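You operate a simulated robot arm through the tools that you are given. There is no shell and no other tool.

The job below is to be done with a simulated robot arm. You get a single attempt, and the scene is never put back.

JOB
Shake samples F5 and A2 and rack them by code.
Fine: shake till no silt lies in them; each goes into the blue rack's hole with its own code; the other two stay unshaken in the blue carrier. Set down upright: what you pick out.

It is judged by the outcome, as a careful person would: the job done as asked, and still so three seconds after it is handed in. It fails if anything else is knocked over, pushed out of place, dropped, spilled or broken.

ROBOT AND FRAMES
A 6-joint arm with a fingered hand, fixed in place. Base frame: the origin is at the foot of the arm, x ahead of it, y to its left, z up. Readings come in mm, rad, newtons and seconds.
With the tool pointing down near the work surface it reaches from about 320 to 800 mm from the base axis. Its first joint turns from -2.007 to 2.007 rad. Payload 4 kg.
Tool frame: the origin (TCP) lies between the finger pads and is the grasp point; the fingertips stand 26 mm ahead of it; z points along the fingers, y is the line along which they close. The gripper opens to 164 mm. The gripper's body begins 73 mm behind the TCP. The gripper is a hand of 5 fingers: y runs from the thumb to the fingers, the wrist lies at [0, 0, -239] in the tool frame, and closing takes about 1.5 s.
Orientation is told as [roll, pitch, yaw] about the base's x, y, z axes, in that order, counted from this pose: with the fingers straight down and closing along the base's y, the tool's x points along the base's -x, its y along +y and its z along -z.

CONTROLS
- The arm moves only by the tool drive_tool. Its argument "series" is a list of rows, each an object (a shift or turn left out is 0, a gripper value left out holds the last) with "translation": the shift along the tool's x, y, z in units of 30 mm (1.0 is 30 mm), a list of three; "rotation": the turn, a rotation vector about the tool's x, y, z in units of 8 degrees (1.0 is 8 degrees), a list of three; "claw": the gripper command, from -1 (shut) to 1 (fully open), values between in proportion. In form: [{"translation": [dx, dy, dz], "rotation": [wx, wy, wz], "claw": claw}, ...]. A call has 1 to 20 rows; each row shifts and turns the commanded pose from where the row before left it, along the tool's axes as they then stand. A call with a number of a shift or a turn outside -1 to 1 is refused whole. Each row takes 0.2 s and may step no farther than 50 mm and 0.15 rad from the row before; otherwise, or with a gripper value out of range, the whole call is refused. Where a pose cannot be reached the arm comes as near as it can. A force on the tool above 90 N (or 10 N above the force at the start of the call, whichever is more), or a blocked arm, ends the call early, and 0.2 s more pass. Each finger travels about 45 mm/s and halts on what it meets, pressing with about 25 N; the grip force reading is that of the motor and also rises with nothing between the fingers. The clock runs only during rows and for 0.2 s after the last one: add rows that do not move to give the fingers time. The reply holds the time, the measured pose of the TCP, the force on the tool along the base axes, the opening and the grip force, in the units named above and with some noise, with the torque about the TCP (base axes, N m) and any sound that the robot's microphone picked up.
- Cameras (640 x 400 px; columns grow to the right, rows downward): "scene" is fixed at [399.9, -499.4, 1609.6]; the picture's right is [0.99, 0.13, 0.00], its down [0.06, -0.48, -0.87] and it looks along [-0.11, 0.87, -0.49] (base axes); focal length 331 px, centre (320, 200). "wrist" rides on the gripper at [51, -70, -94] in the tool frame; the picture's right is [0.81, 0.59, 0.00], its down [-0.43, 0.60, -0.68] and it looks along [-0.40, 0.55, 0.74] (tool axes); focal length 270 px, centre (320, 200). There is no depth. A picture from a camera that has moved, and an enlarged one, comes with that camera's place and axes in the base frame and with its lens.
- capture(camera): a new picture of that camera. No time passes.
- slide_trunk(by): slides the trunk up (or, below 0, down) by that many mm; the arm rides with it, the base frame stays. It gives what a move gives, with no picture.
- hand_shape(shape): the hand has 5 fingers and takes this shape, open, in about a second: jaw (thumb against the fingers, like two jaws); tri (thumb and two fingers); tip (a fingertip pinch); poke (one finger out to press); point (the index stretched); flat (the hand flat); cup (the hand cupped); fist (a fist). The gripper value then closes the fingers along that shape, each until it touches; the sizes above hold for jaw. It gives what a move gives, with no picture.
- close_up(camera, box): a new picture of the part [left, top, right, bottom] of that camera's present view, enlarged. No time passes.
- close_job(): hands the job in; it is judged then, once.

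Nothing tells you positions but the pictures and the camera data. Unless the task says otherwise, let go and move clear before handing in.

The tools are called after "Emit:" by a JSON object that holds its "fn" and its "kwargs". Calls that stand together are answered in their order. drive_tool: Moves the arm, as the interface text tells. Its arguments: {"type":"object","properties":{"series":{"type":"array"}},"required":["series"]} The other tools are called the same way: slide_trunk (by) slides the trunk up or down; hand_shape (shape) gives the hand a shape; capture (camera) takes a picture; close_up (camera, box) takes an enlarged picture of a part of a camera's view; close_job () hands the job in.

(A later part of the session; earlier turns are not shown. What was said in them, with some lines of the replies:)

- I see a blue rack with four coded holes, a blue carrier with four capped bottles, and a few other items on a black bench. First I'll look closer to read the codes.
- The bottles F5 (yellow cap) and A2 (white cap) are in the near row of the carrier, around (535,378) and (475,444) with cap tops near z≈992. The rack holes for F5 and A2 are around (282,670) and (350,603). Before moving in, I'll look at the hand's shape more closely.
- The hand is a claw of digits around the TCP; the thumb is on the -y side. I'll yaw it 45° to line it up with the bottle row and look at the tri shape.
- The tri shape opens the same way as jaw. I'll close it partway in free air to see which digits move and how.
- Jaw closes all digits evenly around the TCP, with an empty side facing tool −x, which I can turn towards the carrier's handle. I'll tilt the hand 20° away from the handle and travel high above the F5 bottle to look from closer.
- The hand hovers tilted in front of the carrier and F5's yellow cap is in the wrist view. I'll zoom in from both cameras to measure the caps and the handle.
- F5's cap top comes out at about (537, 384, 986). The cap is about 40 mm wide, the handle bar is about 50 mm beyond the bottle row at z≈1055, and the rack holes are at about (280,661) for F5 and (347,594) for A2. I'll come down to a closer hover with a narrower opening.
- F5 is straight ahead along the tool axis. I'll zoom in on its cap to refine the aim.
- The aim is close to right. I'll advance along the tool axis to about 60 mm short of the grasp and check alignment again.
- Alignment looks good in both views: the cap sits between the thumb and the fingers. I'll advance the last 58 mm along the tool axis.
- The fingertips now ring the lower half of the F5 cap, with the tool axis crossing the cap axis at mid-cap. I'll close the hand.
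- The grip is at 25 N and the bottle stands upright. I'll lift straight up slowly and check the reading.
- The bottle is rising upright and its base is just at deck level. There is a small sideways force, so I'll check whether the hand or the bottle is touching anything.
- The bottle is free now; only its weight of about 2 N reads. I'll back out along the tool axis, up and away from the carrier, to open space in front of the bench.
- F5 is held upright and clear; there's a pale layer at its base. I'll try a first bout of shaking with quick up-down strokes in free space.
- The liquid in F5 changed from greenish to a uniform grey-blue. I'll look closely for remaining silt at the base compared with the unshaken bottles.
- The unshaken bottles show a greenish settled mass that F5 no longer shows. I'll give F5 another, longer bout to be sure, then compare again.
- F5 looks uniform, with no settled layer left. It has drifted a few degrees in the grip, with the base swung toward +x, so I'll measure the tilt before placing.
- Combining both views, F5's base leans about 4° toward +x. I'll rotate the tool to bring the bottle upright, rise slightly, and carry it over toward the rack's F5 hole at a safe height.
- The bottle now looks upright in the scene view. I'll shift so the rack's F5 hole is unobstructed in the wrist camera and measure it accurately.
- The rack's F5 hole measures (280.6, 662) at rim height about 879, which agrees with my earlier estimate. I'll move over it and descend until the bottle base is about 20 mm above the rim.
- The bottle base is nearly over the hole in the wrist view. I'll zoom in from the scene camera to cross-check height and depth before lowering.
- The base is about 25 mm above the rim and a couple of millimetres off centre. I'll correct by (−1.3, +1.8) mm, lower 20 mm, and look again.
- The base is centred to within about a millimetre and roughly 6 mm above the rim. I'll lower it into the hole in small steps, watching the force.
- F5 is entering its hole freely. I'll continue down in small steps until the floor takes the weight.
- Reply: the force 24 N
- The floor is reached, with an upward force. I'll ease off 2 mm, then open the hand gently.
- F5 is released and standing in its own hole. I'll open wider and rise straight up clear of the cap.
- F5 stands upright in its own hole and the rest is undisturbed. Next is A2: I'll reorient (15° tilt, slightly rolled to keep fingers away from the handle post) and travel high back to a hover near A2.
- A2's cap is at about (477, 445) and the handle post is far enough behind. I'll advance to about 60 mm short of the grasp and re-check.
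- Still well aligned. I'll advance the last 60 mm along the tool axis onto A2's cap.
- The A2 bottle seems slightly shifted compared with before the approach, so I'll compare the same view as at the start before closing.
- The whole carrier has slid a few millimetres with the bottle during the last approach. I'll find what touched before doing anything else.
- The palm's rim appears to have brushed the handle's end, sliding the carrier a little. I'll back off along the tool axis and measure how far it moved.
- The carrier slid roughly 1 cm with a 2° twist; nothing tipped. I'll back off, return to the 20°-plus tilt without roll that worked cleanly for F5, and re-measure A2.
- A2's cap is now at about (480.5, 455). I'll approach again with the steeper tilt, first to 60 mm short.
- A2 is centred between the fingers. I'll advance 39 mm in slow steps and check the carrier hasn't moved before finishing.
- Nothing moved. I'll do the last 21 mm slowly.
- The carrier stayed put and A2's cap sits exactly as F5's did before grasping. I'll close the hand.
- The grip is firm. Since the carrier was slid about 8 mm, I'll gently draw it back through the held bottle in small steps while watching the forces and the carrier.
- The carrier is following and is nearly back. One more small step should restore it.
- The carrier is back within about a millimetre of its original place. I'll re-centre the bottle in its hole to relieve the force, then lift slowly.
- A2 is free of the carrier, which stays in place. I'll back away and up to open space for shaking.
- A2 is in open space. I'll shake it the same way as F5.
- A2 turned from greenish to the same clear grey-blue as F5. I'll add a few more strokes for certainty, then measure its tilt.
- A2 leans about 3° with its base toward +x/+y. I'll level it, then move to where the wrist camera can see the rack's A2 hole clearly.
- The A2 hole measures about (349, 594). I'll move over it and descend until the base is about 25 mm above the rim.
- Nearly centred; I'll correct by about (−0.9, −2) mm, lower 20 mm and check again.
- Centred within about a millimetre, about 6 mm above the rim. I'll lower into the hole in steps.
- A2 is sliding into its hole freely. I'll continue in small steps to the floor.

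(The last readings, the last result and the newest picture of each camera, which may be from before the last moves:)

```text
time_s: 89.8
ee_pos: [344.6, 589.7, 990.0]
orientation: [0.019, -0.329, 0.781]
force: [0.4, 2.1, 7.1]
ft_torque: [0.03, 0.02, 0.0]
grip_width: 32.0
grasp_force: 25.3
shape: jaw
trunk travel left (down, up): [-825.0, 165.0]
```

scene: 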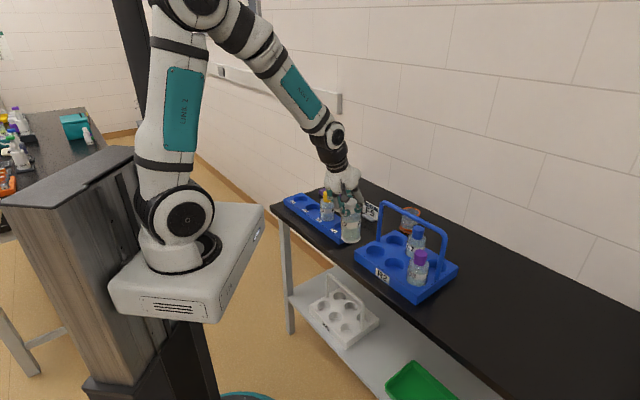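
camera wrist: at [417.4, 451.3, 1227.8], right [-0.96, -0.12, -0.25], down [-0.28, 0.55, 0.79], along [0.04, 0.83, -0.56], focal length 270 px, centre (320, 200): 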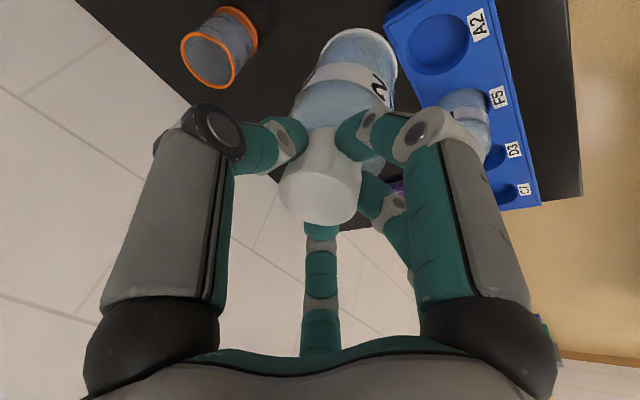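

The floor carries A2 now. I'll open the hand gently.

Emit:
{"fn": "drive_tool", "kwargs": {"series": [{"translation": [-0.005, 0, -0.016]}, {"claw": -0.7}, {"claw": -0.6}, {"claw": -0.5}, {"claw": -0.4}, {"claw": -0.3}, {"claw": -0.3}, {"claw": -0.3}]}}

Emit:
{"fn": "close_up", "kwargs": {"camera": "scene", "box": [300, 175, 370, 245]}}

Emit:
{"fn": "capture", "kwargs": {"camera": "wrist"}}

```text
time_s: 91.6
ee_pos: [344.3, 589.3, 989.2]
orientation: [0.018, -0.327, 0.781]
force: [0.2, 0.1, 0.5]
ft_torque: [0.05, -0.02, 0.03]
grip_width: 56.9
grasp_force: 0.1
shape: jaw
trunk travel left (down, up): [-825.0, 165.0]
```

```text
5.71 times, centred on (335, 210) of scene
camera zoom: at [399.9, -499.4, 1609.6], right [0.99, 0.13, 0.0], down [0.06, -0.48, -0.87], along [-0.11, 0.87, -0.49], focal length 1891 px, centre (234, 143)
```

zoom: 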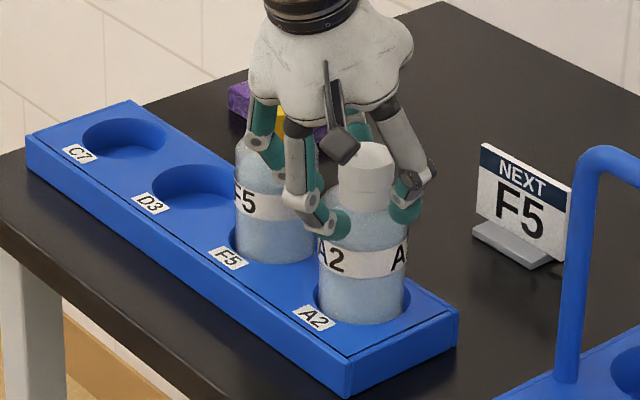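

```text
taken
camera wrist: at [339.2, 484.2, 1059.8], right [-0.96, -0.12, -0.25], down [-0.28, 0.55, 0.79], along [0.04, 0.83, -0.56], focal length 270 px, centre (320, 200)
```

wrist: 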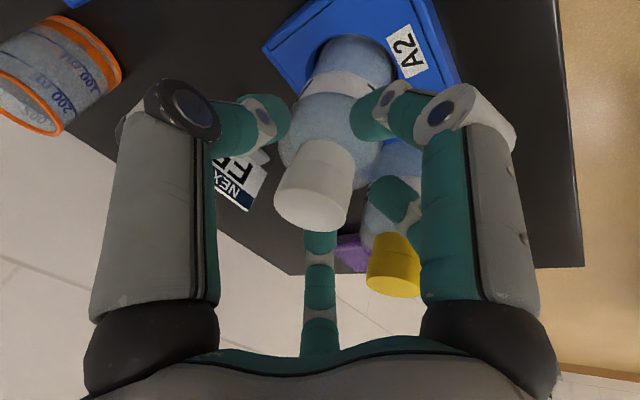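

A2 is released and standing. I'll rise straight up, slowly at first, and then move clear.

Emit:
{"fn": "drive_tool", "kwargs": {"series": [{"translation": [-0.107, 0.006, -0.315]}, {"translation": [-0.107, 0.006, -0.315]}, {"translation": [-0.107, 0.006, -0.315]}, {"translation": [-0.161, 0.009, -0.473]}, {"translation": [-0.214, 0.011, -0.631]}, {"translation": [-0.268, 0.014, -0.789]}, {"translation": [-0.3, 0.016, -0.9]}, {"translation": [-0.3, 0.016, -0.9]}, {"translation": [-0.3, 0.016, -0.9]}, {}, {}]}}

Emit:
{"fn": "capture", "kwargs": {"camera": "scene"}}

Emit:
{"fn": "close_up", "kwargs": {"camera": "scene", "box": [280, 170, 370, 245]}}

Emit:
{"fn": "close_up", "kwargs": {"camera": "scene", "box": [350, 200, 450, 290]}}

Emit:
{"fn": "close_up", "kwargs": {"camera": "scene", "box": [310, 180, 360, 240]}}

```text
time_s: 94.0
ee_pos: [342.0, 589.9, 1163.6]
orientation: [0.019, -0.326, 0.779]
force: [-0.3, -0.8, 0.5]
ft_torque: [0.02, -0.01, -0.01]
grip_width: 56.8
grasp_force: 0.1
shape: jaw
trunk travel left (down, up): [-825.0, 165.0]
```

```text
taken
```

scene: 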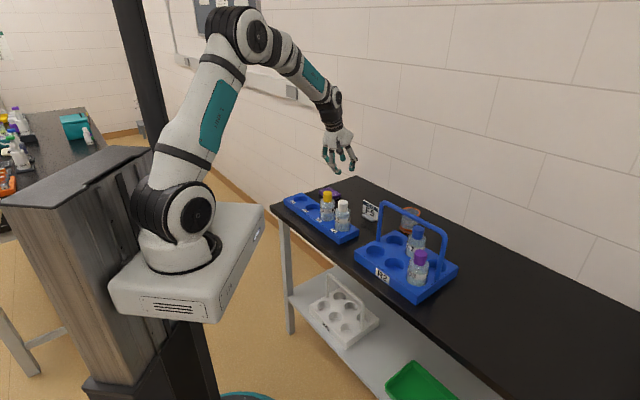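

```text
5.33 times, centred on (325, 208) of scene
camera zoom: at [399.9, -499.4, 1609.6], right [0.99, 0.13, 0.0], down [0.06, -0.48, -0.87], along [-0.11, 0.87, -0.49], focal length 1765 px, centre (293, 160)
```

zoom: 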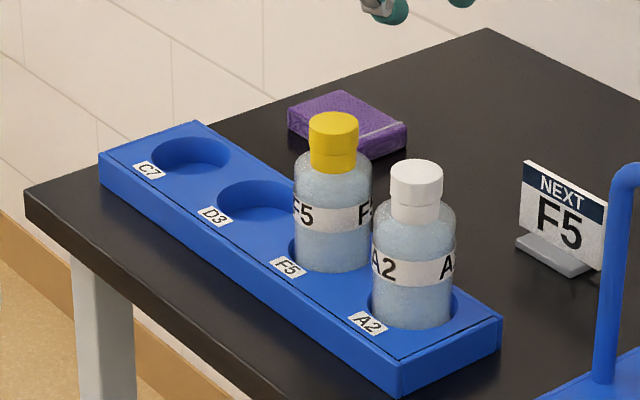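

```text
4.44 times, centred on (400, 245) of scene
camera zoom: at [399.9, -499.4, 1609.6], right [0.99, 0.13, 0.0], down [0.06, -0.48, -0.87], along [-0.11, 0.87, -0.49], focal length 1471 px, centre (-36, 0)
```

zoom: 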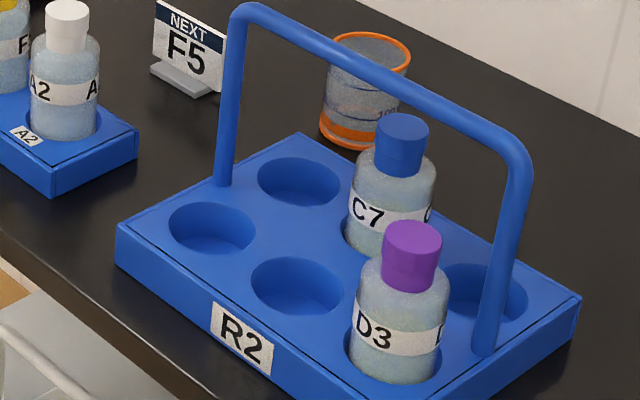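

```text
6.67 times, centred on (335, 210) of scene
camera zoom: at [399.9, -499.4, 1609.6], right [0.99, 0.13, 0.0], down [0.06, -0.48, -0.87], along [-0.11, 0.87, -0.49], focal length 2206 px, centre (220, 133)
```

zoom: 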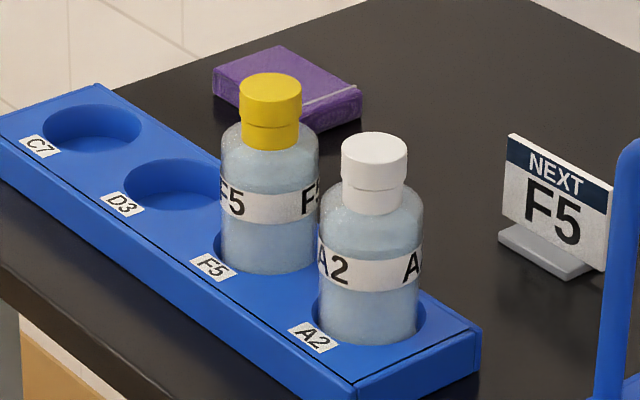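

Both samples stand in their own holes, and the carrier is back at its original spot with C7 and D3 inside. I'll do one last check that those two still look settled and that F5 and A2 show no silt.

Emit:
{"fn": "close_up", "kwargs": {"camera": "scene", "box": [400, 225, 435, 290]}}

Emit:
{"fn": "close_up", "kwargs": {"camera": "scene", "box": [318, 190, 353, 235]}}

Emit:
{"fn": "capture", "kwargs": {"camera": "wrist"}}

```text
6.15 times, centred on (418, 258) of scene
camera zoom: at [399.9, -499.4, 1609.6], right [0.99, 0.13, 0.0], down [0.06, -0.48, -0.87], along [-0.11, 0.87, -0.49], focal length 2036 px, centre (-280, -154)
```

zoom: 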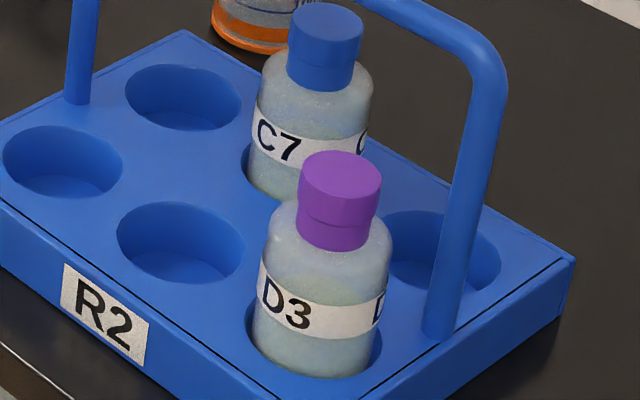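

```text
8.89 times, centred on (336, 212) of scene
camera zoom: at [399.9, -499.4, 1609.6], right [0.99, 0.13, 0.0], down [0.06, -0.48, -0.87], along [-0.11, 0.87, -0.49], focal length 2941 px, centre (182, 89)
```

zoom: 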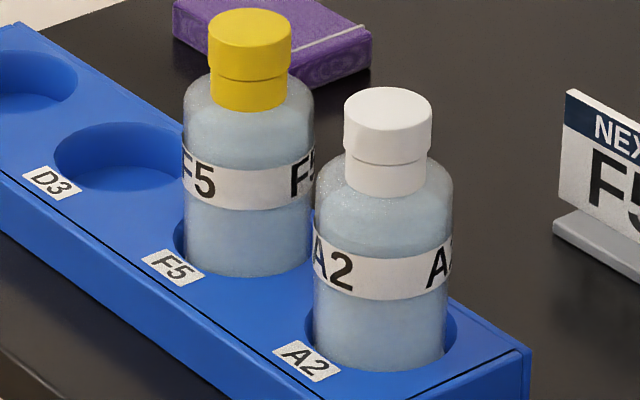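

```text
taken
camera wrist: at [338.0, 483.6, 1234.5], right [-0.96, -0.12, -0.25], down [-0.28, 0.55, 0.79], along [0.04, 0.83, -0.56], focal length 270 px, centre (320, 200)
```

wrist: 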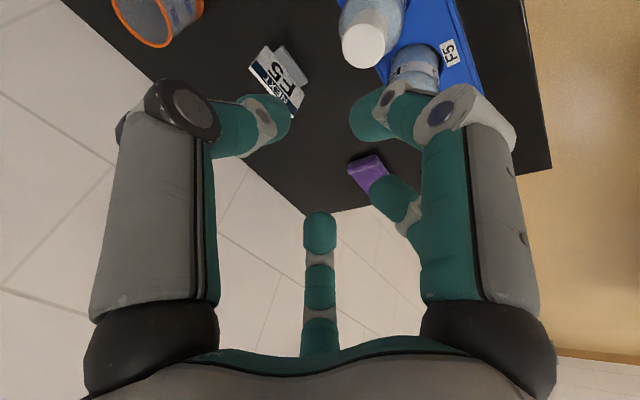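

F5 and A2 stand upright in their own coded holes, evenly blue with no settled layer. C7 and D3 are still in the blue carrier and still greenish, so unshaken, and the hand is empty and clear. I'm handing the job in.

Emit:
{"fn": "close_job", "kwargs": {}}

```text
The job is handed in.
```

The job is handed in. F5 and A2 are both shaken and stand upright in the blue rack, each in the hole with its own code. Neither shows any settled silt in the last close-up pictures.

**Carrier bumped:** on my first approach to A2 the hand pushed the blue carrier about 8 mm and turned it about 2°. Nothing tipped or spilled. I drew it back to within about a millimetre of where it started before lifting A2.

**Other two samples:** C7 and D3 are still in the carrier. They moved slightly when the carrier slid, but they still look settled.

The hand is empty and clear of the bench.
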